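You operate a simulated robot arm through the tools that you are given. There is no shell and no other tool. Be economical: measure what you need, move in short steps, check, and stop when the job is done.

Carry out the task below with a simulated two-armed robot. There is one attempt and no reset: what you move stays moved.

## Task
Pick up the teal filter with one hand, pass it to the other hand and put it on the long end of the green stand. Set down upright: teal filter.

The check looks at the end state, three seconds after you hand in, the way a careful person would. Anything else that was tipped, shoved, dropped, spilled or broken makes it a failure.

## Robot
Two 7-joint arms with two-finger grippers on one trunk, on a base that drives. Base frame: it is fixed to the floor where the robot stands at the start and does not move with it; the origin is under the middle of the robot, x ahead of it, y to its left, z up; the surface under the hand at the start is at about z = 0.4. Lengths are in m, angles in degrees, forces in N, time in s.
The left shoulder is at the start at [0.078, 0.151, 0.888], the right one opposite. With the tool pointing down near the work surface each hand reaches from about 0.1 to 0.78 m from the robot's upright axis, wherever it stands, measured 20 degrees to its own side. Places, roughly: long end of the green stand (26x18 cm) [-2.88, 0.9, 0.8]. Payload 2.54 kg a hand.
The tool frame of a hand sits at the grasp point between the pads (the TCP): z along the fingers, y along the line on which they close. The tips reach 0.03 m beyond it. The gripper opens to 0.116 m. The gripper's body begins 0.095 m behind the TCP.
Orientation is that of the tool frame in the base frame, as [roll, pitch, yaw] about the fixed x, y, z axes, in that order (R = Rz(yaw) Ry(pitch) Rx(roll)). With the fingers straight down and closing along the base's y, the tool's x points along the base's -x, its y along +y and its z along -z.

## Interface
- The arms move only by the tool arm_command. It takes "left_deltas", "right_deltas" or both (then of equal length, played together; a hand with none holds still); each is a list of rows, each an object (a shift or turn left out is 0, a gripper value left out holds the last) with "travel": the shift along the tool's x, y, z in m, a list of three; "turn": the turn, a rotation vector about the tool's x, y, z in degrees, a list of three; "gripper": the finger opening in m, from 0 to 0.116. In form: [{"travel": [dx, dy, dz], "turn": [ax, ay, az], "gripper": gripper}, ...]. A call has 1 to 10 rows; each row is the pose to reach, as a shift and turn from the pose commanded when the call began, along the tool's axes at that moment. Rows are played at 5 a second. More than 0.05 m and 8.6 degrees between two rows, or a gripper value outside its range, and nothing of the call is played. Where a pose cannot be reached the arm comes as near as it can. A force on the tool above 40 N (or 10 N above the force at the start of the call, whichever is more), or a blocked arm, ends the call early, and 0.2 s more pass. Each finger travels about 0.072 m/s and halts on what it meets, pressing with about 36 N; the grip force reading is that of the motor and also rises with nothing between the fingers. The clock runs only during rows and for 0.2 s after the last one: add rows that repeat a pose to give the fingers time. It gives the time, the measured TCP pose, the force on the tool (base axes), the opening and the grip force at its end, in the units of the frame above (readings bear some noise), with the torque about the TCP (base axes, N m) and any sound that the robot's microphone picked up.
- Cameras (640 x 400 px; columns grow to the right, rows downward): "scene" is now at [0.1531, 0.0088, 0.9965]; the picture's right is [0.11, -0.99, 0.00], its down [-0.66, -0.07, -0.75] and it looks along [0.75, 0.08, -0.66] (base axes); focal length 253 px, centre (320, 200). "left" rides on the left gripper at [0.069, 0.015, -0.122] in its tool frame; the picture's right is [-0.21, 0.98, 0.00], its down [-0.83, -0.18, -0.53] and it looks along [-0.52, -0.11, 0.85] (tool axes); focal length 251 px, centre (320, 200). "right" rides on the right gripper at [0.069, -0.015, -0.122] in its tool frame; the picture's right is [0.21, 0.98, 0.00], its down [-0.83, 0.18, -0.53] and it looks along [-0.52, 0.11, 0.85] (tool axes); focal length 251 px, centre (320, 200). There is no depth. A picture from a camera that has moved, and an enlarged one, comes with that camera's place and axes in the base frame and with its lens.
- snapshot(camera): a new picture of that camera. It takes no simulated time.
- slide_trunk(by): slides the trunk up (or, below 0, down) by that many m; the arms and the scene camera ride with it, the base frame stays. It gives what a move gives, with no picture.
- drive_base(legs): drives the robot by 1 to 6 legs, each [ahead, left, turn to the left] in m, m and degrees, along the robot's own axes; the way and the turn of a leg run together, so that a leg with both is an arc; at most 1.5 m and 180 degrees a leg. The arms and the cameras ride along, it lands a little off, and it stops where it bumps. It gives what a move gives.
- pan_tilt(pan, tilt): turns the head with the scene camera to pan (to the left, within 80 degrees either way) and tilt (down, from -29 to 69), counted from straight ahead of the robot. It gives what a move gives.
- zoom(camera, box): a new picture of the part [left, top, right, bottom] of that camera's present view, enlarged. It takes no simulated time.
- hand_in(): hands the job in; it is judged then, once.

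Work in short steps. Places have to be worked out from the pictures, the camera data and where the tool is seen: move nearer, look again, correct. Check each grasp and each placing, and mend what went wrong. You have 120 turns and 108 pictures in all, those below and enlarged ones among them. Open the grippers and draw the arms clear of the work before you hand the job in, unless the task says otherwise; then end with one line.

The tools are called after "Request:" by a JSON object that holds its "name" and its "arguments". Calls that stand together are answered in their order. arm_command: Moves the arms, as the interface text tells. Its arguments: {"type":"object","properties":{"left_deltas":{"type":"array"},"right_deltas":{"type":"array"}},"required":[]} The other tools are called the same way: slide_trunk (by) slides the trunk up or down; drive_base (legs) drives the base; pan_tilt (pan, tilt) turns the head that bears the scene camera; snapshot (camera) takes a picture; zoom (camera, box) takes an enlarged picture of a part of a camera's view; hand_in () hands the job in.

At the start:

```text
t: 0.0
left_ee_pos: [0.4453, 0.2786, 0.7388]
left_ee_rot: [-180.0, 0.0, 179.9]
left_contact_force: [-0.3, -0.6, 0.2]
left_moment: [0.02, 0.01, -0.03]
left_gripper_width: 0.1158
left_gripper_force: 0.1
right_ee_pos: [0.5263, -0.1788, 0.6619]
right_ee_rot: [-180.0, 0.0, 180.0]
right_contact_force: [0.0, 0.5, 0.0]
right_moment: [-0.01, -0.03, 0.03]
right_gripper_width: 0.1158
right_gripper_force: 0.0
trunk travel left (down, up): [-0.125, 0.164]
robot x, y, heading: [-0.0032, -0.0028, 0.0]
head pan, tilt: [6.2, 41.2]
```

scene: 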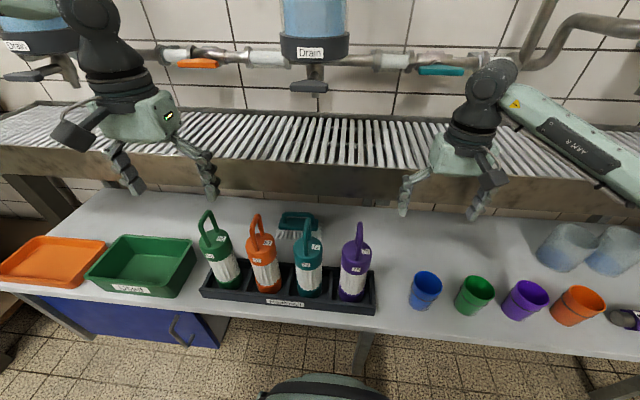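
right: 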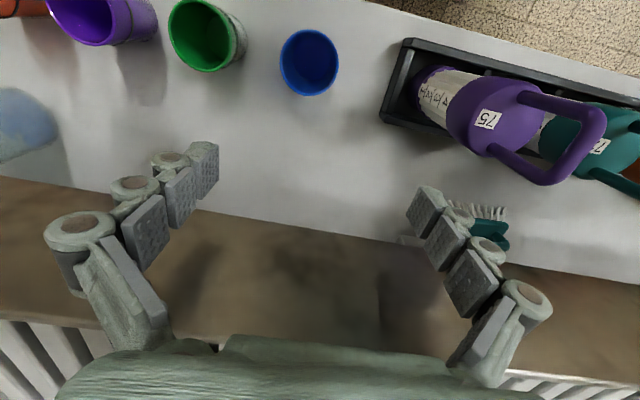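
left: 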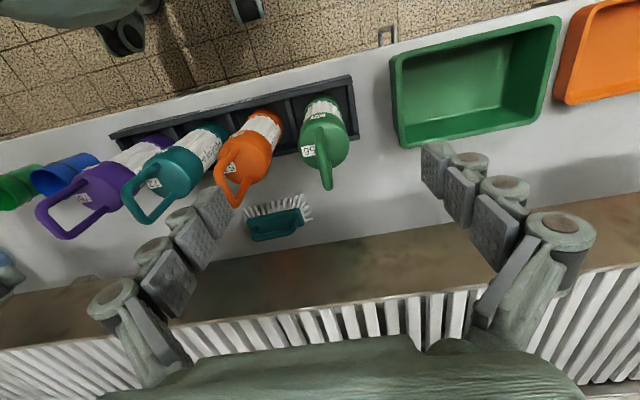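

The rack holds four filters; teal is third from left. I enlarge it for measurement.

Request:
{"name": "zoom", "arguments": {"camera": "scene", "box": [180, 190, 400, 328]}}

Request:
{"name": "zoom", "arguments": {"camera": "left", "box": [20, 60, 360, 270]}}

```text
2.90 times, centred on (290, 259) of scene
camera zoom: at [0.1531, 0.0088, 0.9965], right [0.11, -0.99, 0.0], down [-0.66, -0.07, -0.75], along [0.75, 0.08, -0.66], focal length 734 px, centre (407, 29)
```

zoom: 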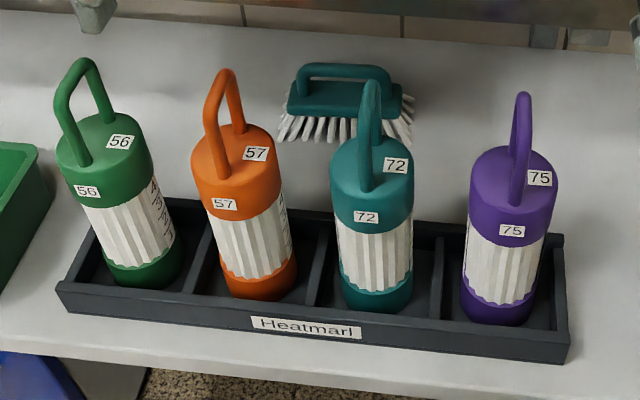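

```text
1.88 times, centred on (190, 165) of left
camera zoom: at [0.3746, 0.2929, 0.8608], right [0.21, 0.98, 0.0], down [0.83, -0.18, 0.53], along [0.52, -0.11, -0.85], focal length 473 px, centre (565, 266)
```

zoom: 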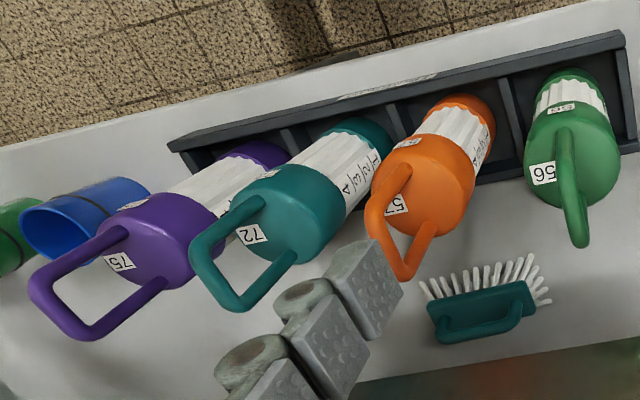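

Teal filter judged at about (0.47, 0.07), handle top about z 0.67, handle plane along x. I raise the left hand and bring it above it with a partly closed gripper.

Request:
{"name": "arm_command", "arguments": {"left_deltas": [{"travel": [0, 0, -0.04], "gripper": 0.06}, {"travel": [0, -0.04, -0.07]}, {"travel": [-0.005, -0.08, -0.07]}, {"travel": [-0.01, -0.12, -0.07]}, {"travel": [-0.01, -0.16, -0.07]}, {"travel": [-0.01, -0.19, -0.07]}, {"travel": [-0.01, -0.19, -0.07]}]}}

Request:
{"name": "snapshot", "arguments": {"camera": "left"}}

Request:
{"name": "snapshot", "arguments": {"camera": "scene"}}

```text
t: 1.6
left_ee_pos: [0.4532, 0.0887, 0.8091]
left_ee_rot: [179.9, 0.1, -180.0]
left_contact_force: [0.6, -0.2, -0.9]
left_moment: [0.0, 0.0, 0.02]
left_gripper_width: 0.0598
left_gripper_force: 0.1
right_ee_pos: [0.5264, -0.177, 0.6601]
right_ee_rot: [179.9, 0.0, -180.0]
right_contact_force: [-0.1, 0.1, 0.6]
right_moment: [0.01, -0.02, 0.01]
right_gripper_width: 0.1161
right_gripper_force: 0.0
trunk travel left (down, up): [-0.125, 0.164]
robot x, y, heading: [-0.003, -0.0029, 0.2]
head pan, tilt: [6.2, 41.2]
```

```text
102 pictures are left
camera left: at [0.3845, 0.1028, 0.9307], right [0.21, 0.98, 0.0], down [0.83, -0.18, 0.53], along [0.52, -0.11, -0.85], focal length 251 px, centre (320, 200)
```

left: 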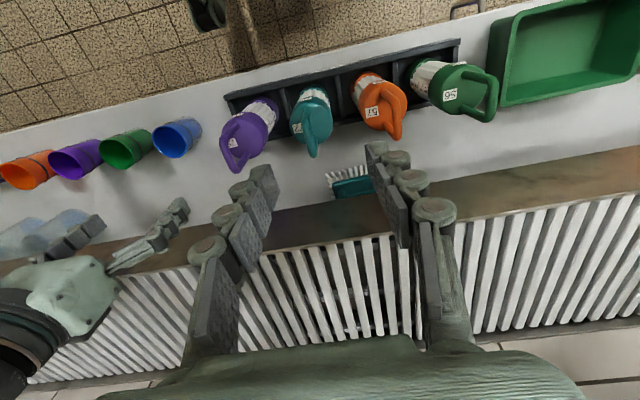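

```text
101 pictures are left
camera scene: at [0.1531, 0.0088, 0.9965], right [0.11, -0.99, 0.0], down [-0.66, -0.07, -0.75], along [0.75, 0.08, -0.66], focal length 253 px, centre (320, 200)
```

scene: 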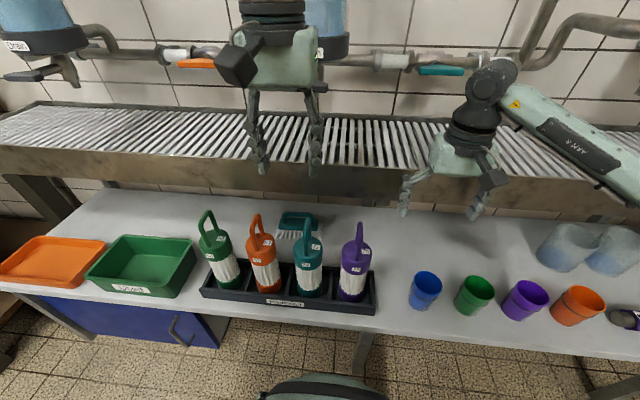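

Readings are consistent with handle top near (0.47, 0.07, 0.67). I enlarge the teal handle in the left camera to refine its position and direction.

Request:
{"name": "zoom", "arguments": {"camera": "left", "box": [240, 70, 400, 170]}}

```text
4.00 times, centred on (320, 120) of left
camera zoom: at [0.3845, 0.1028, 0.9307], right [0.21, 0.98, 0.0], down [0.83, -0.18, 0.53], along [0.52, -0.11, -0.85], focal length 1006 px, centre (320, 520)
```

zoom: 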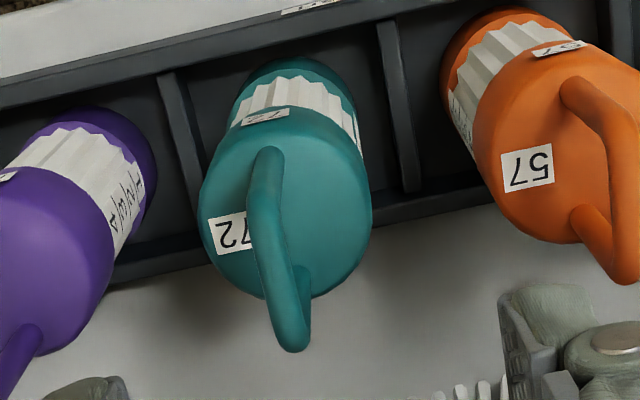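

Handle centre refined to (0.472, 0.073), top about 0.66, legs about 4 cm apart along x. I align above and descend partway, then check.

Request:
{"name": "arm_command", "arguments": {"left_deltas": [{"travel": [-0.019, -0.0155, 0.03]}, {"travel": [-0.019, -0.0155, 0.07]}, {"travel": [-0.019, -0.0155, 0.1]}, {"travel": [-0.019, -0.0155, 0.1]}]}}

Request:
{"name": "snapshot", "arguments": {"camera": "left"}}

Request:
{"name": "zoom", "arguments": {"camera": "scene", "box": [220, 140, 400, 252]}}

```text
t: 2.6
left_ee_pos: [0.473, 0.0753, 0.7089]
left_ee_rot: [-179.9, 0.1, 180.0]
left_contact_force: [-0.2, -0.3, 0.0]
left_moment: [0.03, 0.0, 0.0]
left_gripper_width: 0.0597
left_gripper_force: 0.1
right_ee_pos: [0.527, -0.1773, 0.6608]
right_ee_rot: [-180.0, 0.1, 180.0]
right_contact_force: [-0.2, 0.4, 0.3]
right_moment: [0.0, 0.01, 0.0]
right_gripper_width: 0.1159
right_gripper_force: 0.0
trunk travel left (down, up): [-0.125, 0.164]
robot x, y, heading: [-0.0039, 0.0061, -0.1]
head pan, tilt: [6.2, 41.2]
```

```text
99 pictures are left
camera left: at [0.403, 0.0906, 0.8309], right [0.21, 0.98, 0.0], down [0.83, -0.18, 0.54], along [0.52, -0.12, -0.84], focal length 251 px, centre (320, 200)
```

left: 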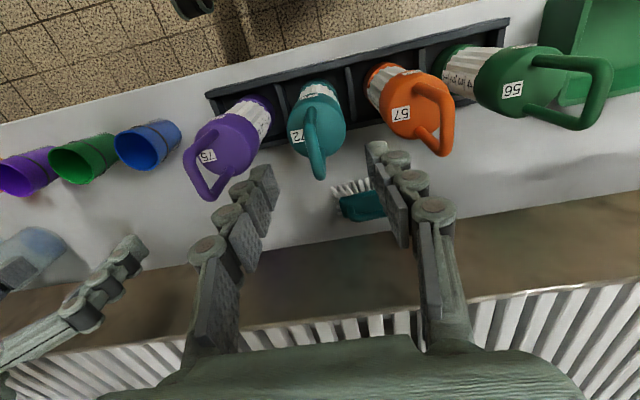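

```text
3.56 times, centred on (310, 196) of scene
camera zoom: at [0.1531, 0.0088, 0.9965], right [0.11, -0.99, 0.0], down [-0.66, -0.07, -0.75], along [0.75, 0.08, -0.66], focal length 900 px, centre (356, 214)
```

zoom: 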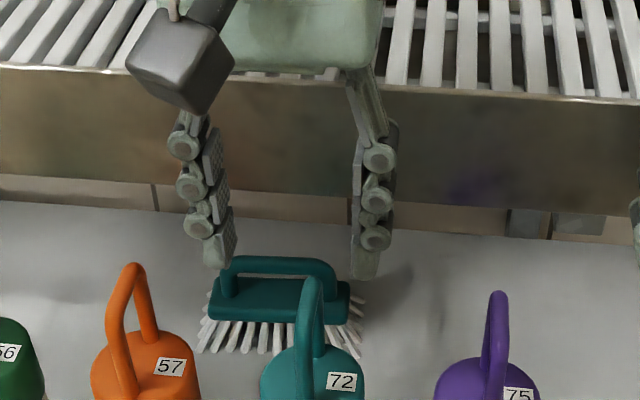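

The handle is slightly to the right of the finger midline (about 6 mm); I correct and descend to z≈0.643.

Request:
{"name": "arm_command", "arguments": {"left_deltas": [{"travel": [0, -0.006, 0.0]}, {"travel": [0, -0.006, 0.025]}, {"travel": [0, -0.006, 0.05]}, {"travel": [0, -0.006, 0.066]}, {"travel": [0, -0.006, 0.066]}]}}

Request:
{"name": "zoom", "arguments": {"camera": "left", "box": [200, 75, 440, 225]}}

Request:
{"name": "zoom", "arguments": {"camera": "scene", "box": [220, 160, 400, 272]}}

```text
t: 3.8
left_ee_pos: [0.466, 0.0902, 0.6526]
left_ee_rot: [-179.8, 0.0, 180.0]
left_contact_force: [0.4, -0.2, 0.0]
left_moment: [0.01, 0.03, 0.05]
left_gripper_width: 0.06
left_gripper_force: 0.2
left hand out of reach, approached as far as the arm can: row 1, 2, 3, 4, 5
right_ee_pos: [0.5269, -0.1773, 0.6599]
right_ee_rot: [-180.0, 0.0, 180.0]
right_contact_force: [0.4, -0.1, 0.3]
right_moment: [-0.02, 0.03, 0.0]
right_gripper_width: 0.1158
right_gripper_force: 0.0
trunk travel left (down, up): [-0.125, 0.164]
robot x, y, heading: [0.0029, 0.0006, 0.1]
head pan, tilt: [6.2, 41.2]
```

```text
2.67 times, centred on (320, 150) of left
camera zoom: at [0.3957, 0.1044, 0.773], right [0.21, 0.98, 0.0], down [0.83, -0.18, 0.54], along [0.52, -0.12, -0.84], focal length 670 px, centre (320, 333)
```

zoom: 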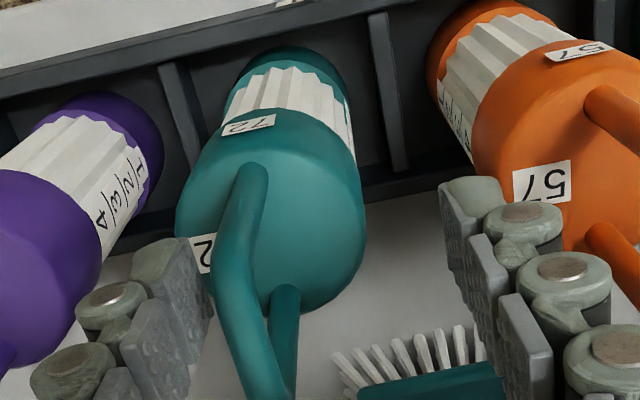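

```text
3.56 times, centred on (310, 216) of scene
camera zoom: at [0.1531, 0.0088, 0.9965], right [0.11, -0.99, 0.0], down [-0.66, -0.07, -0.75], along [0.75, 0.08, -0.66], focal length 900 px, centre (356, 143)
```

zoom: 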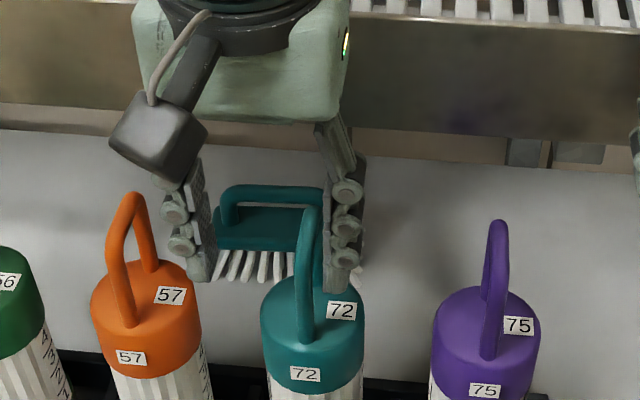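

The left arm can't reach further toward centre here (y stuck at 0.09). I raise the hand clear, then shift the base to the right so the filter lies more to the left side.

Request:
{"name": "arm_command", "arguments": {"left_deltas": [{"travel": [0, 0.02, -0.04]}, {"travel": [0, 0.02, -0.08]}, {"travel": [0, 0.02, -0.12]}, {"travel": [0, 0.02, -0.13]}]}}

Request:
{"name": "drive_base", "arguments": {"legs": [[0, -0.15, 0]]}}

Request:
{"name": "snapshot", "arguments": {"camera": "scene"}}

```text
t: 4.8
left_ee_pos: [0.4645, 0.1099, 0.7806]
left_ee_rot: [-180.0, 0.1, -179.9]
left_contact_force: [0.4, 0.5, -0.8]
left_moment: [0.0, 0.03, 0.03]
left_gripper_width: 0.06
left_gripper_force: 0.1
right_ee_pos: [0.5264, -0.1771, 0.6608]
right_ee_rot: [180.0, -0.1, 180.0]
right_contact_force: [0.4, 0.2, 0.1]
right_moment: [0.01, -0.01, -0.01]
right_gripper_width: 0.1159
right_gripper_force: 0.0
trunk travel left (down, up): [-0.125, 0.164]
robot x, y, heading: [0.0008, 0.0002, 0.1]
head pan, tilt: [6.2, 41.2]
```

```text
t: 6.9
left_ee_pos: [0.4634, -0.0401, 0.7809]
left_ee_rot: [180.0, 0.0, -179.9]
left_contact_force: [-0.9, 0.6, -0.3]
left_moment: [-0.01, -0.01, 0.0]
left_gripper_width: 0.0601
left_gripper_force: 0.0
right_ee_pos: [0.5266, -0.3259, 0.6601]
right_ee_rot: [-180.0, -0.1, 180.0]
right_contact_force: [-0.1, 0.2, 0.5]
right_moment: [0.02, -0.01, 0.02]
right_gripper_width: 0.1158
right_gripper_force: 0.0
trunk travel left (down, up): [-0.125, 0.164]
robot x, y, heading: [0.0053, -0.1494, -0.1]
head pan, tilt: [6.2, 41.2]
```

```text
95 pictures are left
camera scene: at [0.1531, -0.1411, 0.9965], right [0.11, -0.99, 0.0], down [-0.66, -0.07, -0.75], along [0.75, 0.08, -0.66], focal length 253 px, centre (320, 200)
```

scene: 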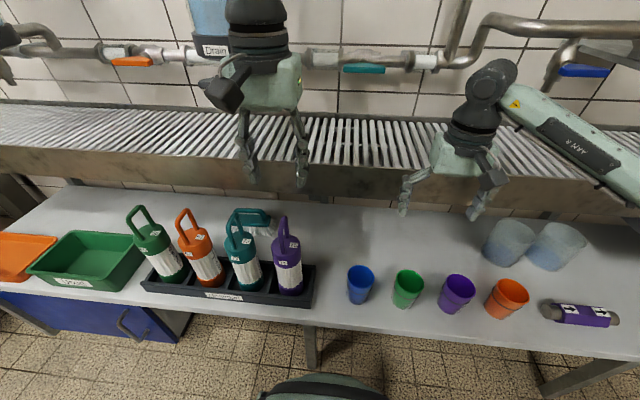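

Base moved 0.15 m right. I move the left hand above the teal handle and look.

Request:
{"name": "arm_command", "arguments": {"left_deltas": [{"travel": [0, 0.04, 0.0]}, {"travel": [-0.005, 0.08, 0.0]}, {"travel": [-0.008, 0.109, 0.0]}, {"travel": [-0.008, 0.109, 0.04]}, {"travel": [-0.008, 0.109, 0.07]}, {"travel": [-0.008, 0.109, 0.07]}]}}

Request:
{"name": "zoom", "arguments": {"camera": "left", "box": [200, 75, 440, 225]}}

Request:
{"name": "zoom", "arguments": {"camera": "scene", "box": [150, 150, 330, 262]}}

```text
t: 8.3
left_ee_pos: [0.471, 0.0693, 0.7095]
left_ee_rot: [180.0, 0.0, -179.9]
left_contact_force: [-1.1, -1.2, -0.1]
left_moment: [0.0, -0.02, 0.0]
left_gripper_width: 0.0599
left_gripper_force: 0.1
right_ee_pos: [0.5263, -0.3275, 0.6602]
right_ee_rot: [-179.9, 0.1, 180.0]
right_contact_force: [-0.6, -0.1, 0.0]
right_moment: [0.01, 0.04, 0.01]
right_gripper_width: 0.116
right_gripper_force: 0.0
trunk travel left (down, up): [-0.125, 0.164]
robot x, y, heading: [0.0031, -0.148, 0.1]
head pan, tilt: [6.2, 41.2]
```

```text
2.67 times, centred on (320, 150) of left
camera zoom: at [0.4018, 0.0835, 0.8325], right [0.21, 0.98, 0.0], down [0.83, -0.18, 0.53], along [0.52, -0.11, -0.85], focal length 670 px, centre (320, 333)
```

zoom: 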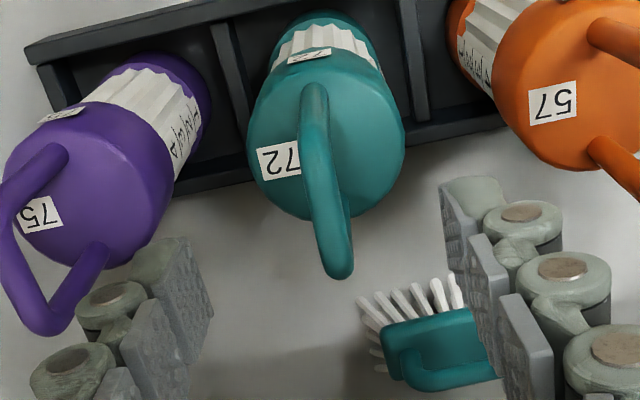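

```text
3.56 times, centred on (240, 206) of scene
camera zoom: at [0.1531, -0.141, 0.9965], right [0.11, -0.99, 0.0], down [-0.66, -0.07, -0.75], along [0.75, 0.08, -0.66], focal length 900 px, centre (604, 179)
```

zoom: 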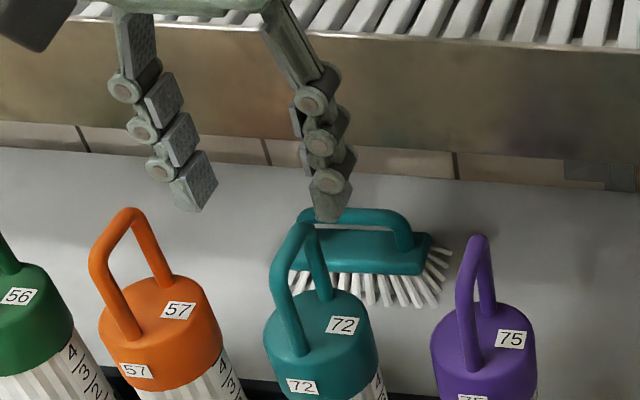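

Handle centre confirmed about (0.47, 0.07). I descend to z≈0.642 straight down.

Request:
{"name": "arm_command", "arguments": {"left_deltas": [{"travel": [0, 0.001, 0.025]}, {"travel": [0, 0.001, 0.05]}, {"travel": [0, 0.001, 0.067]}, {"travel": [0, 0.001, 0.067]}]}}

Request:
{"name": "zoom", "arguments": {"camera": "left", "box": [200, 75, 440, 225]}}

Request:
{"name": "zoom", "arguments": {"camera": "scene", "box": [150, 150, 330, 262]}}

```text
t: 9.3
left_ee_pos: [0.4718, 0.0692, 0.6438]
left_ee_rot: [-180.0, 0.0, -179.9]
left_contact_force: [1.0, 0.7, -0.3]
left_moment: [-0.03, 0.01, -0.04]
left_gripper_width: 0.0599
left_gripper_force: 0.1
right_ee_pos: [0.5259, -0.3276, 0.6586]
right_ee_rot: [-180.0, -0.1, 180.0]
right_contact_force: [-0.5, 0.1, -0.7]
right_moment: [-0.01, -0.03, -0.01]
right_gripper_width: 0.1159
right_gripper_force: 0.1
trunk travel left (down, up): [-0.125, 0.164]
robot x, y, heading: [-0.0029, -0.1516, 0.1]
head pan, tilt: [6.2, 41.2]
```

```text
2.67 times, centred on (320, 150) of left
camera zoom: at [0.4022, 0.0842, 0.7658], right [0.21, 0.98, 0.0], down [0.83, -0.18, 0.53], along [0.52, -0.11, -0.85], focal length 670 px, centre (320, 333)
```

zoom: 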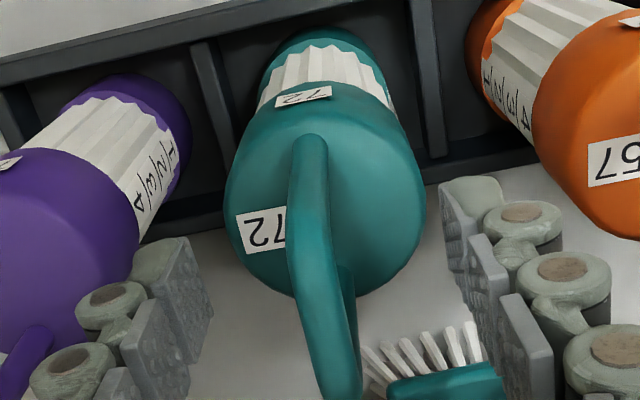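

```text
3.56 times, centred on (240, 206) of scene
camera zoom: at [0.1531, -0.1411, 0.9965], right [0.11, -0.99, 0.0], down [-0.66, -0.07, -0.75], along [0.75, 0.08, -0.66], focal length 900 px, centre (604, 179)
```

zoom: 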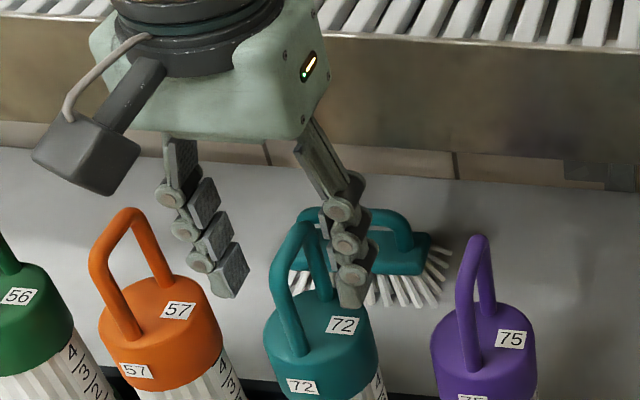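

The fingers straddle the handle with the bar between the pads. I close and give time.

Request:
{"name": "arm_command", "arguments": {"left_deltas": [{"travel": [0.004, 0, 0]}, {"travel": [0.004, 0, 0], "gripper": 0.03}, {"travel": [0.004, 0, 0], "gripper": 0.015}, {"travel": [0.004, 0, 0], "gripper": 0.0}, {"travel": [0.004, 0, 0], "gripper": 0.0}, {"travel": [0.004, 0, 0], "gripper": 0.0}]}}

Request:
{"name": "zoom", "arguments": {"camera": "left", "box": [200, 75, 440, 225]}}

```text
t: 10.7
left_ee_pos: [0.4678, 0.0709, 0.6435]
left_ee_rot: [180.0, 0.0, -179.9]
left_contact_force: [0.5, -0.4, 0.3]
left_moment: [0.03, 0.01, 0.02]
left_gripper_width: 0.0089
left_gripper_force: 36.4
right_ee_pos: [0.5263, -0.3267, 0.6604]
right_ee_rot: [-179.9, 0.0, 180.0]
right_contact_force: [-1.2, -0.5, -0.2]
right_moment: [-0.02, -0.02, -0.02]
right_gripper_width: 0.1161
right_gripper_force: 0.0
trunk travel left (down, up): [-0.125, 0.164]
robot x, y, heading: [-0.0026, -0.1507, -0.2]
head pan, tilt: [6.2, 41.2]
```

```text
2.67 times, centred on (320, 150) of left
camera zoom: at [0.3982, 0.0841, 0.7659], right [0.21, 0.98, 0.0], down [0.83, -0.18, 0.53], along [0.52, -0.11, -0.85], focal length 670 px, centre (320, 333)
```

zoom: 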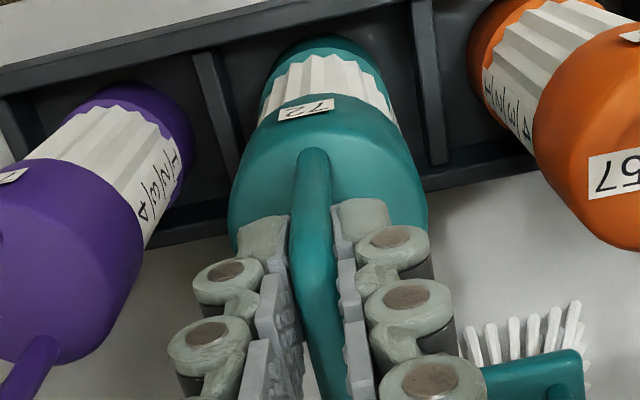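

The handle is held (opening 9 mm, 36 N). I lift straight up in steps.

Request:
{"name": "arm_command", "arguments": {"left_deltas": [{"travel": [0, 0, -0.015]}, {"travel": [0, 0, -0.035]}, {"travel": [0, 0, -0.06]}, {"travel": [0, 0, -0.09]}, {"travel": [0, 0, -0.12]}, {"travel": [0, 0, -0.15]}, {"travel": [0, 0, -0.18]}, {"travel": [0, 0, -0.2]}]}}

Request:
{"name": "snapshot", "arguments": {"camera": "scene"}}

Request:
{"name": "snapshot", "arguments": {"camera": "left"}}

```text
t: 12.5
left_ee_pos: [0.4672, 0.0694, 0.844]
left_ee_rot: [-179.9, -0.1, -179.9]
left_contact_force: [-0.3, 0.7, -1.9]
left_moment: [0.0, 0.02, 0.0]
left_gripper_width: 0.009
left_gripper_force: 35.7
right_ee_pos: [0.5269, -0.3279, 0.6603]
right_ee_rot: [-180.0, 0.1, 179.9]
right_contact_force: [-0.3, -0.1, 0.1]
right_moment: [-0.02, -0.01, 0.01]
right_gripper_width: 0.1157
right_gripper_force: 0.1
trunk travel left (down, up): [-0.125, 0.164]
robot x, y, heading: [-0.0017, -0.15, 0.2]
head pan, tilt: [6.2, 41.2]
```

```text
89 pictures are left
camera scene: at [0.1531, -0.1411, 0.9965], right [0.11, -0.99, 0.0], down [-0.66, -0.07, -0.75], along [0.75, 0.08, -0.66], focal length 253 px, centre (320, 200)
```

scene: 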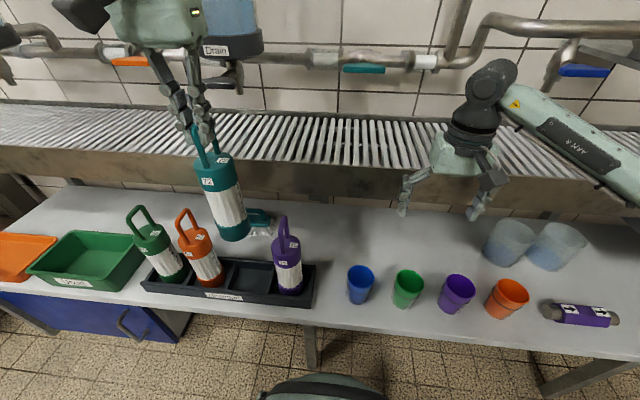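

```text
88 pictures are left
camera left: at [0.3983, 0.0834, 0.9667], right [0.21, 0.98, 0.0], down [0.83, -0.18, 0.53], along [0.52, -0.11, -0.85], focal length 251 px, centre (320, 200)
```

left: 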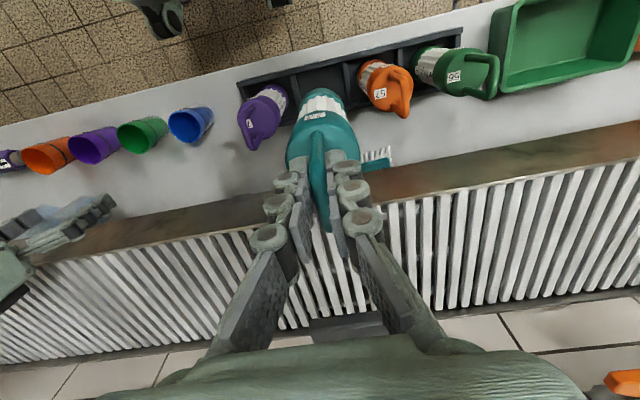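

The filter hangs upright and the other three stayed put. I back away from the bench, then look to both sides.

Request:
{"name": "drive_base", "arguments": {"legs": [[-0.5, 0, 0]]}}

Request:
{"name": "pan_tilt", "arguments": {"pan": 78, "tilt": 15}}

Request:
{"name": "snapshot", "arguments": {"camera": "scene"}}

Request:
{"name": "pan_tilt", "arguments": {"pan": -78, "tilt": 15}}

Request:
{"name": "snapshot", "arguments": {"camera": "scene"}}

```text
t: 15.4
left_ee_pos: [-0.0328, 0.0682, 0.8432]
left_ee_rot: [179.9, 0.1, -179.9]
left_contact_force: [0.8, -0.5, -1.6]
left_moment: [0.02, -0.02, 0.01]
left_gripper_width: 0.0086
left_gripper_force: 35.9
right_ee_pos: [0.0267, -0.3255, 0.6604]
right_ee_rot: [-180.0, 0.0, 180.0]
right_contact_force: [0.4, -0.3, -0.6]
right_moment: [0.0, -0.02, 0.01]
right_gripper_width: 0.1163
right_gripper_force: 0.1
trunk travel left (down, up): [-0.125, 0.164]
robot x, y, heading: [-0.5002, -0.1522, -0.2]
head pan, tilt: [6.2, 41.2]
```

```text
t: 16.9
left_ee_pos: [-0.0322, 0.0678, 0.8442]
left_ee_rot: [179.9, 0.0, -179.9]
left_contact_force: [0.2, -0.2, -1.0]
left_moment: [-0.02, 0.02, 0.01]
left_gripper_width: 0.009
left_gripper_force: 36.4
right_ee_pos: [0.0257, -0.3256, 0.6611]
right_ee_rot: [180.0, 0.0, -180.0]
right_contact_force: [-0.1, -0.3, -0.2]
right_moment: [-0.02, 0.03, -0.03]
right_gripper_width: 0.116
right_gripper_force: 0.0
trunk travel left (down, up): [-0.125, 0.164]
robot x, y, heading: [-0.5054, -0.1466, -0.3]
head pan, tilt: [78.0, 15.0]
```

```text
87 pictures are left
camera scene: at [-0.4122, -0.0589, 1.0378], right [0.98, -0.21, 0.0], down [-0.05, -0.25, -0.97], along [0.2, 0.94, -0.26], focal length 253 px, centre (320, 200)
```

scene: 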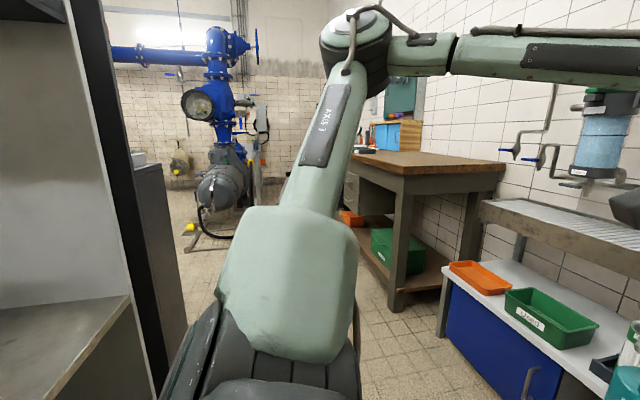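

```text
t: 19.3
left_ee_pos: [-0.033, 0.0686, 0.8451]
left_ee_rot: [-179.9, 0.0, -179.9]
left_contact_force: [-0.3, -0.4, -1.6]
left_moment: [0.01, -0.02, -0.01]
left_gripper_width: 0.0089
left_gripper_force: 35.9
right_ee_pos: [0.0262, -0.327, 0.6598]
right_ee_rot: [-180.0, 0.0, -179.9]
right_contact_force: [-0.9, 0.9, 0.3]
right_moment: [-0.01, -0.01, 0.02]
right_gripper_width: 0.1157
right_gripper_force: 0.0
trunk travel left (down, up): [-0.125, 0.164]
robot x, y, heading: [-0.502, -0.1476, 0.1]
head pan, tilt: [-78.0, 15.0]
```

```text
86 pictures are left
camera scene: at [-0.4122, -0.2416, 1.0378], right [-0.98, -0.21, 0.0], down [-0.05, 0.25, -0.97], along [0.2, -0.94, -0.26], focal length 253 px, centre (320, 200)
```

scene: 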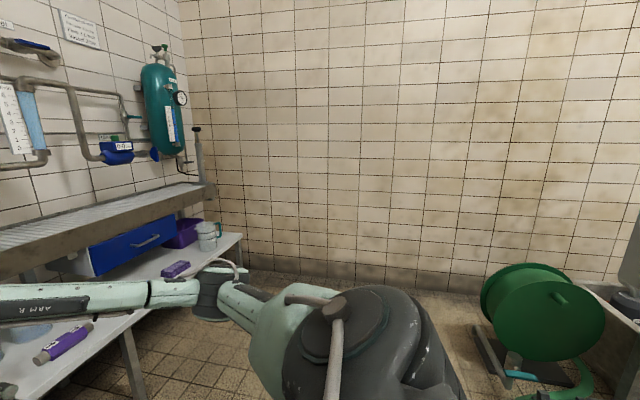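

There is a tall shelf at the left rear and a reel at the right rear. I turn right in place part way and look toward the rear.

Request:
{"name": "drive_base", "arguments": {"legs": [[0, 0, -60]]}}

Request:
{"name": "pan_tilt", "arguments": {"pan": -75, "tilt": 20}}

Request:
{"name": "snapshot", "arguments": {"camera": "scene"}}

```text
t: 22.4
left_ee_pos: [-0.0746, -0.4418, 0.8447]
left_ee_rot: [-179.9, 0.0, 120.6]
left_contact_force: [-1.2, -0.5, -1.5]
left_moment: [0.04, 0.02, -0.02]
left_gripper_width: 0.0087
left_gripper_force: 36.4
right_ee_pos: [-0.3859, -0.6934, 0.6597]
right_ee_rot: [-179.9, 0.0, 120.6]
right_contact_force: [0.6, -0.2, 0.1]
right_moment: [0.0, 0.02, -0.01]
right_gripper_width: 0.116
right_gripper_force: 0.0
trunk travel left (down, up): [-0.125, 0.164]
robot x, y, heading: [-0.5001, -0.1484, -59.2]
head pan, tilt: [-78.0, 15.0]
```

```text
t: 23.1
left_ee_pos: [-0.0755, -0.442, 0.8431]
left_ee_rot: [-180.0, 0.1, 120.6]
left_contact_force: [-0.4, -0.2, -0.7]
left_moment: [-0.02, 0.01, -0.02]
left_gripper_width: 0.009
left_gripper_force: 36.2
right_ee_pos: [-0.3866, -0.6926, 0.6604]
right_ee_rot: [180.0, 0.1, 120.6]
right_contact_force: [-0.3, -0.1, 0.2]
right_moment: [0.02, -0.03, 0.0]
right_gripper_width: 0.1159
right_gripper_force: 0.1
trunk travel left (down, up): [-0.125, 0.164]
robot x, y, heading: [-0.5044, -0.1496, -59.5]
head pan, tilt: [-75.0, 20.0]
```

```text
85 pictures are left
camera scene: at [-0.5302, -0.2754, 1.0297], right [-0.71, 0.7, 0.0], down [0.24, 0.24, -0.94], along [-0.66, -0.67, -0.34], focal length 253 px, centre (320, 200)
```

scene: 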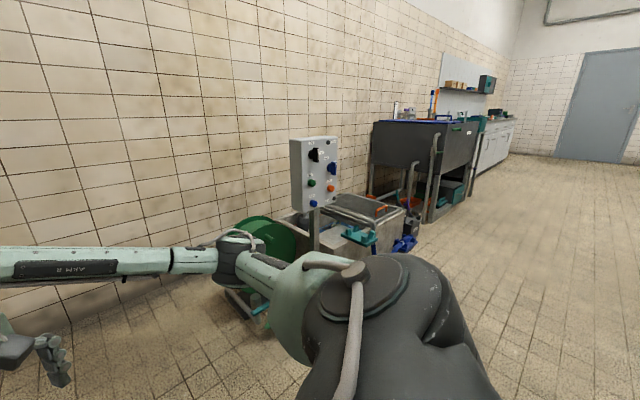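

Open floor behind on this side. I turn further right to face the rear and look toward the stand.

Request:
{"name": "drive_base", "arguments": {"legs": [[0, 0, -90]]}}

Request:
{"name": "pan_tilt", "arguments": {"pan": 0, "tilt": 15}}

Request:
{"name": "snapshot", "arguments": {"camera": "scene"}}

Request:
{"name": "pan_tilt", "arguments": {"pan": -60, "tilt": 15}}

Request:
{"name": "snapshot", "arguments": {"camera": "scene"}}

```text
t: 27.4
left_ee_pos: [-0.7933, -0.5767, 0.8442]
left_ee_rot: [179.8, 0.0, 30.6]
left_contact_force: [0.6, 0.0, -1.3]
left_moment: [0.03, -0.02, 0.0]
left_gripper_width: 0.0088
left_gripper_force: 36.0
right_ee_pos: [-1.0441, -0.2647, 0.6592]
right_ee_rot: [-179.9, 0.0, 30.6]
right_contact_force: [0.0, 0.0, -0.2]
right_moment: [0.03, -0.01, 0.02]
right_gripper_width: 0.116
right_gripper_force: 0.0
trunk travel left (down, up): [-0.125, 0.164]
robot x, y, heading: [-0.5004, -0.1515, -149.5]
head pan, tilt: [-75.0, 20.0]
```

```text
t: 28.9
left_ee_pos: [-0.793, -0.5771, 0.8441]
left_ee_rot: [-180.0, 0.0, 30.6]
left_contact_force: [0.0, -0.1, -1.1]
left_moment: [0.03, -0.02, 0.0]
left_gripper_width: 0.009
left_gripper_force: 35.6
right_ee_pos: [-1.0443, -0.2661, 0.6606]
right_ee_rot: [-179.9, 0.0, 30.6]
right_contact_force: [-0.5, 0.2, 0.5]
right_moment: [0.01, -0.02, 0.03]
right_gripper_width: 0.1159
right_gripper_force: 0.1
trunk travel left (down, up): [-0.125, 0.164]
robot x, y, heading: [-0.5038, -0.1498, -149.4]
head pan, tilt: [0.0, 15.0]
```

```text
84 pictures are left
camera scene: at [-0.6388, -0.2324, 1.0378], right [-0.51, 0.86, 0.0], down [0.22, 0.13, -0.97], along [-0.83, -0.49, -0.26], focal length 253 px, centre (320, 200)
```

scene: 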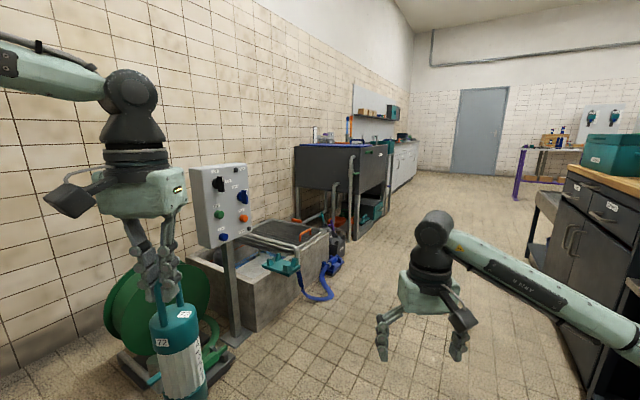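

```text
t: 30.1
left_ee_pos: [-0.7937, -0.5763, 0.844]
left_ee_rot: [180.0, 0.0, 30.6]
left_contact_force: [0.4, -0.5, -1.8]
left_moment: [0.02, -0.06, 0.01]
left_gripper_width: 0.0088
left_gripper_force: 36.3
right_ee_pos: [-1.0447, -0.2641, 0.6593]
right_ee_rot: [180.0, 0.0, 30.5]
right_contact_force: [0.2, -0.3, 0.2]
right_moment: [0.0, 0.0, 0.02]
right_gripper_width: 0.1159
right_gripper_force: 0.2
trunk travel left (down, up): [-0.125, 0.164]
robot x, y, heading: [-0.4984, -0.1517, -149.3]
head pan, tilt: [-60.0, 15.0]
```

```text
83 pictures are left
camera scene: at [-0.6397, -0.1391, 1.0378], right [0.49, 0.87, 0.0], down [0.23, -0.13, -0.97], along [-0.84, 0.47, -0.26], focal length 253 px, centre (320, 200)
```

scene: 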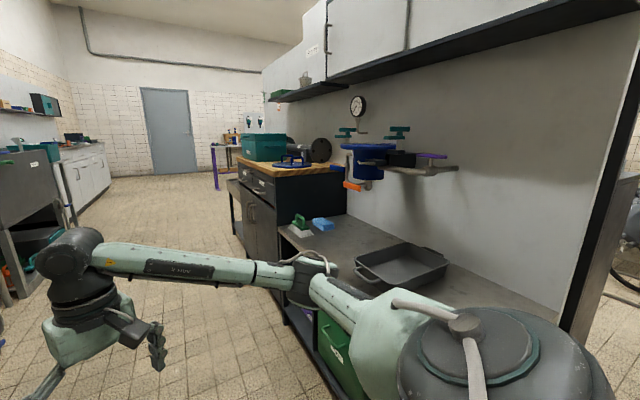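

The stand should appear near pixel (300,157): I enlarge that region.

Request:
{"name": "zoom", "arguments": {"camera": "scene", "box": [220, 100, 380, 200]}}

Request:
{"name": "zoom", "arguments": {"camera": "scene", "box": [200, 120, 520, 320]}}

```text
4.00 times, centred on (300, 150) of scene
camera zoom: at [-0.6397, -0.1391, 1.0378], right [0.49, 0.87, 0.0], down [0.23, -0.13, -0.97], along [-0.84, 0.47, -0.26], focal length 1013 px, centre (400, 400)
```

zoom: 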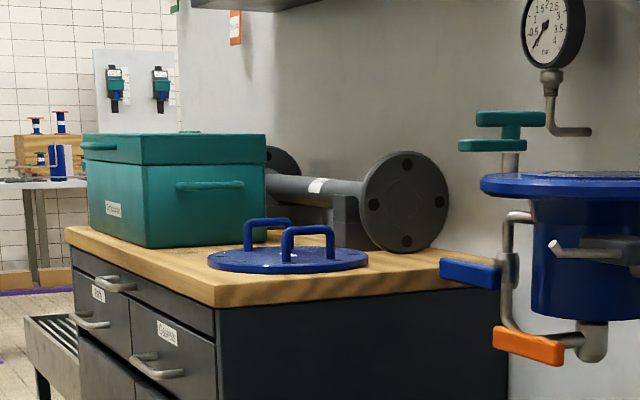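

```text
2.00 times, centred on (360, 220) of scene
camera zoom: at [-0.6397, -0.1391, 1.0378], right [0.49, 0.87, 0.0], down [0.23, -0.13, -0.97], along [-0.84, 0.47, -0.26], focal length 506 px, centre (240, 160)
```

zoom: 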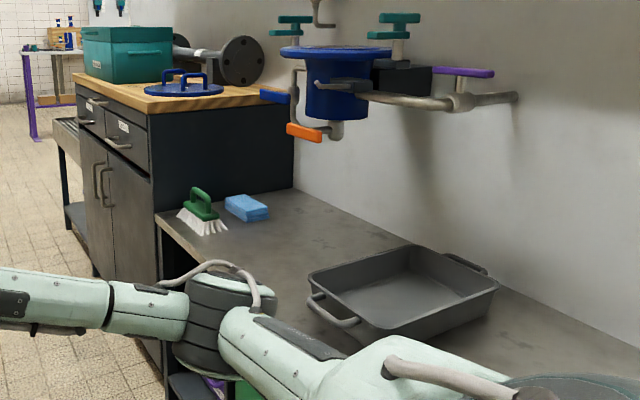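

The worktop with wood top is the likely site; closer looks later. First the handover here in free space: I pitch the right hand from down to pointing forward, at about z 0.76, while the left holds the filter still.

Request:
{"name": "arm_command", "arguments": {"right_deltas": [{"travel": [0.005, 0, -0.02], "turn": [0, -8.5, 0], "gripper": 0.116}, {"travel": [0.01, 0, -0.04], "turn": [0, -17, 0]}, {"travel": [0.015, 0, -0.06], "turn": [0, -25.5, 0]}, {"travel": [0.02, 0, -0.08], "turn": [0, -34, 0]}, {"travel": [0.025, 0, -0.1], "turn": [0, -42.5, 0]}, {"travel": [0.03, 0, -0.1], "turn": [0, -51, 0]}, {"travel": [0.03, 0, -0.1], "turn": [0, -59.5, 0]}, {"travel": [0.03, 0, -0.1], "turn": [0, -68, 0]}, {"travel": [0.03, 0, -0.1], "turn": [0, -76.5, 0]}, {"travel": [0.03, 0, -0.1], "turn": [0, -85, 0]}]}}

Request:
{"name": "pan_tilt", "arguments": {"pan": 0, "tilt": 30}}

Request:
{"name": "snapshot", "arguments": {"camera": "scene"}}

```text
t: 32.4
left_ee_pos: [-0.7936, -0.5765, 0.8437]
left_ee_rot: [-179.9, -0.1, 30.6]
left_contact_force: [-0.2, 0.2, -2.5]
left_moment: [0.01, -0.04, 0.01]
left_gripper_width: 0.0089
left_gripper_force: 36.7
right_ee_pos: [-1.0497, -0.2772, 0.7572]
right_ee_rot: [-179.9, 65.1, 30.6]
right_contact_force: [0.8, 0.5, -0.2]
right_moment: [0.04, 0.0, 0.01]
right_gripper_width: 0.1161
right_gripper_force: 0.0
right hand out of reach, approached as far as the arm can: row 6, 7, 8, 9, 10
trunk travel left (down, up): [-0.125, 0.164]
robot x, y, heading: [-0.5, -0.149, -149.5]
head pan, tilt: [-60.0, 15.0]
```

```text
t: 33.6
left_ee_pos: [-0.7937, -0.5774, 0.8432]
left_ee_rot: [180.0, 0.0, 30.6]
left_contact_force: [0.7, 0.3, -1.5]
left_moment: [0.0, -0.01, 0.01]
left_gripper_width: 0.0089
left_gripper_force: 35.1
right_ee_pos: [-1.0495, -0.277, 0.7573]
right_ee_rot: [180.0, 65.1, 30.6]
right_contact_force: [0.1, 0.0, -0.1]
right_moment: [-0.02, 0.01, 0.02]
right_gripper_width: 0.1161
right_gripper_force: 0.1
trunk travel left (down, up): [-0.125, 0.164]
robot x, y, heading: [-0.5031, -0.1532, -149.7]
head pan, tilt: [0.0, 30.0]
```

```text
80 pictures are left
camera scene: at [-0.6363, -0.2309, 1.0136], right [-0.51, 0.86, 0.0], down [0.43, 0.25, -0.87], along [-0.75, -0.44, -0.5], focal length 253 px, centre (320, 200)
```

scene: 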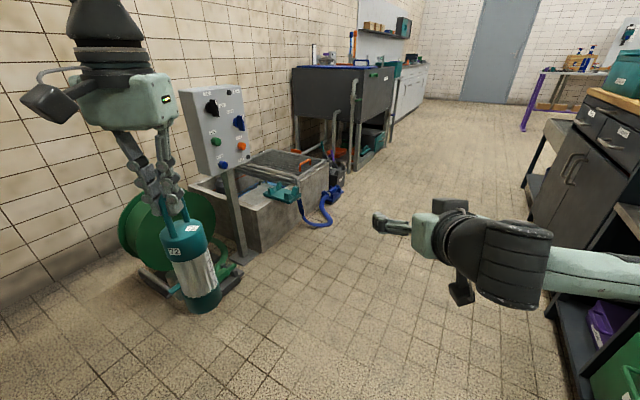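

The right hand stopped at 65° pitch (25° below horizontal), which is fine as the pads still meet the upright cylinder squarely. I now yaw it left 67° about its TCP and bring the filter to about 0.55 m ahead.

Request:
{"name": "arm_command", "arguments": {"right_deltas": [{"turn": [-7.61, 0, -3.55]}, {"turn": [-15.2, 0, -7.1]}, {"turn": [-22.8, 0, -10.65]}, {"turn": [-30.4, 0, -14.2]}, {"turn": [-38, 0, -17.75]}, {"turn": [-45.7, 0, -21.3]}, {"turn": [-53.3, 0, -24.85]}, {"turn": [-60.9, 0, -28.4]}, {"turn": [-60.9, 0, -28.4]}], "left_deltas": [{"travel": [-0.01, -0.007, 0]}, {"travel": [-0.025, -0.018, 0]}, {"travel": [-0.04, -0.03, 0]}, {"travel": [-0.055, -0.042, 0]}, {"travel": [-0.07, -0.055, 0]}, {"travel": [-0.08, -0.063, 0]}, {"travel": [-0.087, -0.068, 0]}, {"travel": [-0.09, -0.07, 0]}, {"travel": [-0.09, -0.07, 0]}]}}

Request:
{"name": "snapshot", "arguments": {"camera": "scene"}}

Request:
{"name": "snapshot", "arguments": {"camera": "right"}}

```text
t: 35.6
left_ee_pos: [-0.9072, -0.563, 0.8438]
left_ee_rot: [180.0, 0.0, 30.6]
left_contact_force: [-0.1, 0.0, -1.8]
left_moment: [0.01, -0.01, 0.02]
left_gripper_width: 0.0089
left_gripper_force: 36.1
right_ee_pos: [-1.0511, -0.2753, 0.7564]
right_ee_rot: [-179.7, 65.1, 75.6]
right_contact_force: [0.0, -0.2, 0.5]
right_moment: [-0.03, 0.01, -0.02]
right_gripper_width: 0.116
right_gripper_force: 0.0
right hand out of reach, approached as far as the arm can: row 6, 7, 8, 9
trunk travel left (down, up): [-0.125, 0.164]
robot x, y, heading: [-0.5011, -0.1504, -149.1]
head pan, tilt: [0.0, 30.0]
```

```text
79 pictures are left
camera scene: at [-0.6362, -0.2309, 1.0136], right [-0.51, 0.86, 0.0], down [0.43, 0.25, -0.87], along [-0.75, -0.44, -0.5], focal length 253 px, centre (320, 200)
```

scene: 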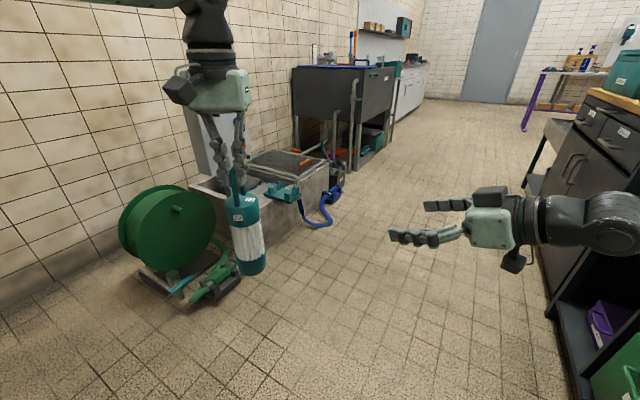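

```text
78 pictures are left
camera right: at [-1.0295, -0.1369, 0.7447], right [0.97, -0.16, -0.2], down [0.21, 0.09, 0.97], along [-0.14, -0.98, 0.12], focal length 251 px, centre (320, 200)
```

right: 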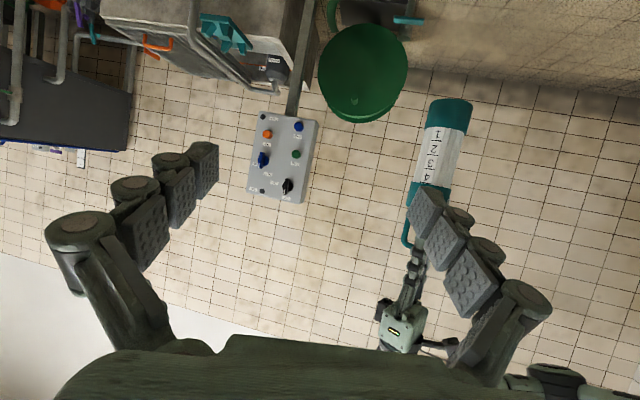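

Yaw stopped at 45°. There is more elbow room lower down, so I lower both hands by 0.15 m and bring them toward a common approach line.

Request:
{"name": "arm_command", "arguments": {"right_deltas": [{"travel": [0.023, 0.02, 0.015]}, {"travel": [0.046, 0.045, 0.035]}, {"travel": [0.07, 0.07, 0.055]}, {"travel": [0.092, 0.095, 0.075]}, {"travel": [0.115, 0.12, 0.095]}, {"travel": [0.115, 0.134, 0.108]}, {"travel": [0.115, 0.134, 0.108]}], "left_deltas": [{"travel": [-0.01, 0, 0.025]}, {"travel": [-0.02, -0.01, 0.05]}, {"travel": [-0.03, -0.02, 0.075]}, {"travel": [-0.04, -0.03, 0.1]}, {"travel": [-0.05, -0.04, 0.125]}, {"travel": [-0.06, -0.049, 0.15]}, {"travel": [-0.06, -0.049, 0.154]}]}}

Request:
{"name": "snapshot", "arguments": {"camera": "right"}}

Request:
{"name": "snapshot", "arguments": {"camera": "scene"}}

```text
t: 37.2
left_ee_pos: [-0.9295, -0.5675, 0.7009]
left_ee_rot: [-179.9, 0.0, 30.6]
left_contact_force: [0.6, 0.1, -0.5]
left_moment: [0.03, -0.02, 0.0]
left_gripper_width: 0.0088
left_gripper_force: 36.0
left hand out of reach, approached as far as the arm can: row 3, 4, 5, 6, 7
right_ee_pos: [-0.9324, -0.3577, 0.6086]
right_ee_rot: [-179.6, 65.1, 75.6]
right_contact_force: [-0.3, -0.3, -0.3]
right_moment: [0.0, 0.0, -0.03]
right_gripper_width: 0.116
right_gripper_force: 0.1
trunk travel left (down, up): [-0.125, 0.164]
robot x, y, heading: [-0.5042, -0.1497, -149.4]
head pan, tilt: [0.0, 30.0]
```

```text
77 pictures are left
camera right: at [-0.9122, -0.2184, 0.5947], right [0.97, -0.16, -0.2], down [0.21, 0.08, 0.97], along [-0.14, -0.98, 0.12], focal length 251 px, centre (320, 200)
```

right: 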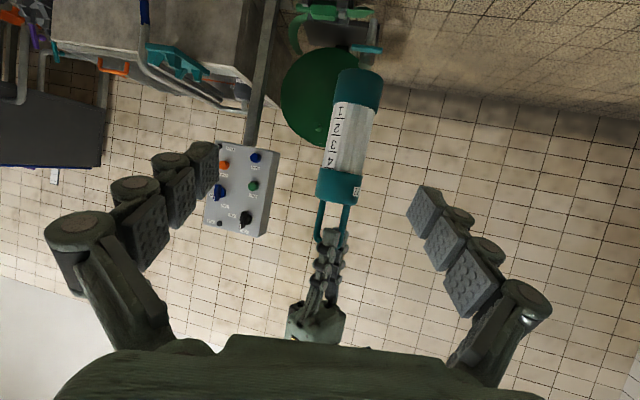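

```text
76 pictures are left
camera scene: at [-0.6363, -0.2311, 1.0136], right [-0.51, 0.86, 0.0], down [0.43, 0.25, -0.87], along [-0.75, -0.44, -0.5], focal length 253 px, centre (320, 200)
```

scene: 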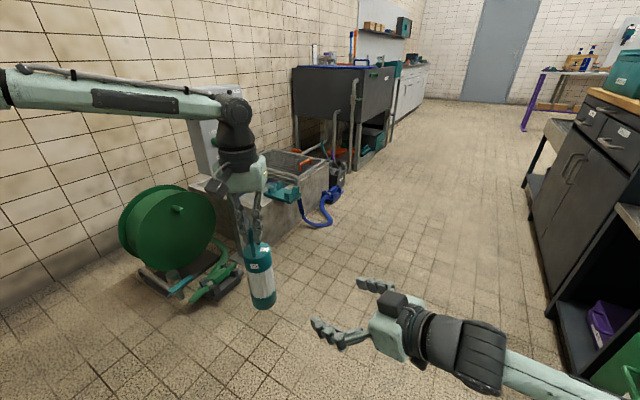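

Alignment is nearly ideal and the filter hangs vertical. I shift laterally 4.9 cm and start advancing with the right hand toward the cap at z≈0.615.

Request:
{"name": "arm_command", "arguments": {"right_deltas": [{"travel": [0, 0.025, 0]}, {"travel": [0, 0.049, 0]}, {"travel": [-0.022, 0.049, 0.045]}, {"travel": [-0.043, 0.049, 0.087]}, {"travel": [-0.043, 0.049, 0.087]}]}}

Request:
{"name": "snapshot", "arguments": {"camera": "right"}}

Request:
{"name": "snapshot", "arguments": {"camera": "scene"}}

```text
t: 38.5
left_ee_pos: [-0.9299, -0.5695, 0.7006]
left_ee_rot: [-179.8, 0.1, 30.7]
left_contact_force: [-0.5, 0.6, -1.5]
left_moment: [0.01, 0.0, 0.0]
left_gripper_width: 0.0091
left_gripper_force: 36.5
right_ee_pos: [-0.9081, -0.4657, 0.6088]
right_ee_rot: [-179.7, 65.1, 75.6]
right_contact_force: [0.2, 0.1, 0.4]
right_moment: [0.0, -0.01, 0.01]
right_gripper_width: 0.116
right_gripper_force: 0.0
trunk travel left (down, up): [-0.125, 0.164]
robot x, y, heading: [-0.5006, -0.1529, -149.5]
head pan, tilt: [0.0, 30.0]
```

```text
75 pictures are left
camera right: at [-0.8891, -0.3258, 0.5968], right [0.97, -0.16, -0.2], down [0.21, 0.08, 0.97], along [-0.14, -0.98, 0.12], focal length 251 px, centre (320, 200)
```

right: 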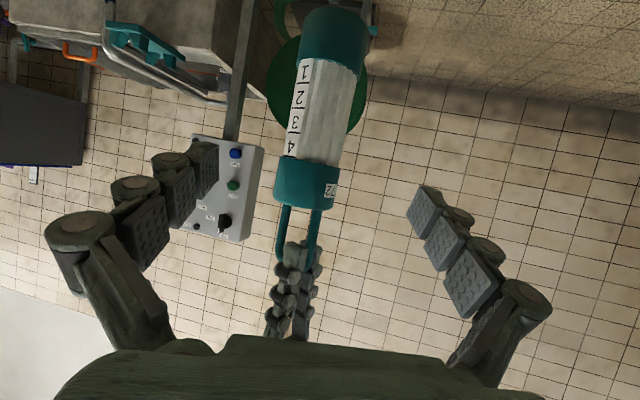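

```text
74 pictures are left
camera scene: at [-0.6362, -0.2309, 1.0136], right [-0.51, 0.86, 0.0], down [0.43, 0.25, -0.87], along [-0.75, -0.44, -0.5], focal length 253 px, centre (320, 200)
```

scene: 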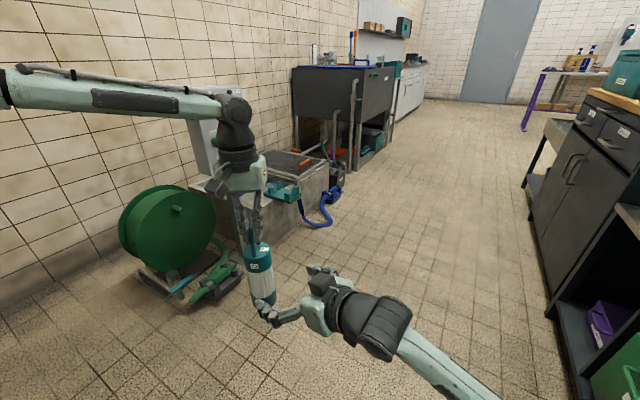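

Remaining: about 10.7 cm along the approach, laterally centred. I advance until the cap lies between the pads.

Request:
{"name": "arm_command", "arguments": {"right_deltas": [{"travel": [-0.016, -0.001, 0.03]}, {"travel": [-0.031, -0.001, 0.06]}, {"travel": [-0.042, -0.001, 0.08]}, {"travel": [-0.0494, -0.001, 0.095]}, {"travel": [-0.0494, -0.001, 0.095]}]}}

Request:
{"name": "snapshot", "arguments": {"camera": "right"}}

Request:
{"name": "zoom", "arguments": {"camera": "scene", "box": [180, 150, 420, 300]}}

```text
t: 39.6
left_ee_pos: [-0.9283, -0.5676, 0.7019]
left_ee_rot: [-179.9, 0.1, 30.6]
left_contact_force: [-0.1, -0.1, -2.2]
left_moment: [0.02, -0.05, 0.01]
left_gripper_width: 0.0089
left_gripper_force: 36.5
right_ee_pos: [-0.9389, -0.5689, 0.6123]
right_ee_rot: [-179.8, 65.2, 75.7]
right_contact_force: [0.3, -0.7, -0.2]
right_moment: [-0.01, 0.01, -0.01]
right_gripper_width: 0.1159
right_gripper_force: 0.1
trunk travel left (down, up): [-0.125, 0.164]
robot x, y, heading: [-0.4969, -0.1511, -149.6]
head pan, tilt: [0.0, 30.0]
```

```text
73 pictures are left
camera right: at [-0.9183, -0.4284, 0.6009], right [0.97, -0.16, -0.2], down [0.21, 0.09, 0.97], along [-0.14, -0.98, 0.12], focal length 251 px, centre (320, 200)
```

right: 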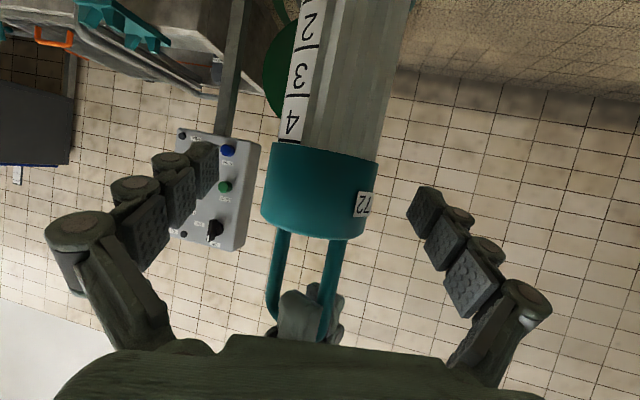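

```text
2.67 times, centred on (300, 225) of scene
camera zoom: at [-0.6362, -0.2309, 1.0136], right [-0.51, 0.86, 0.0], down [0.43, 0.25, -0.87], along [-0.75, -0.44, -0.5], focal length 675 px, centre (373, 133)
```

zoom: 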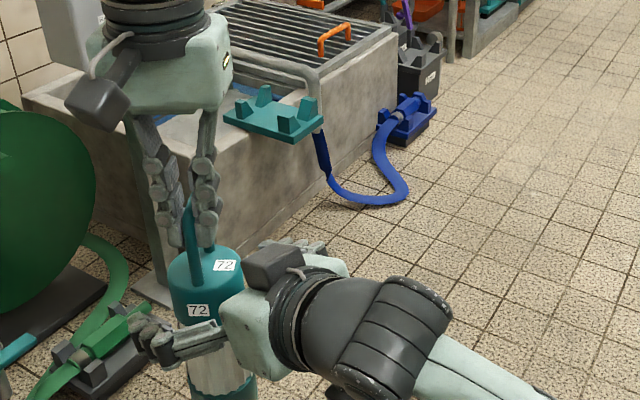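

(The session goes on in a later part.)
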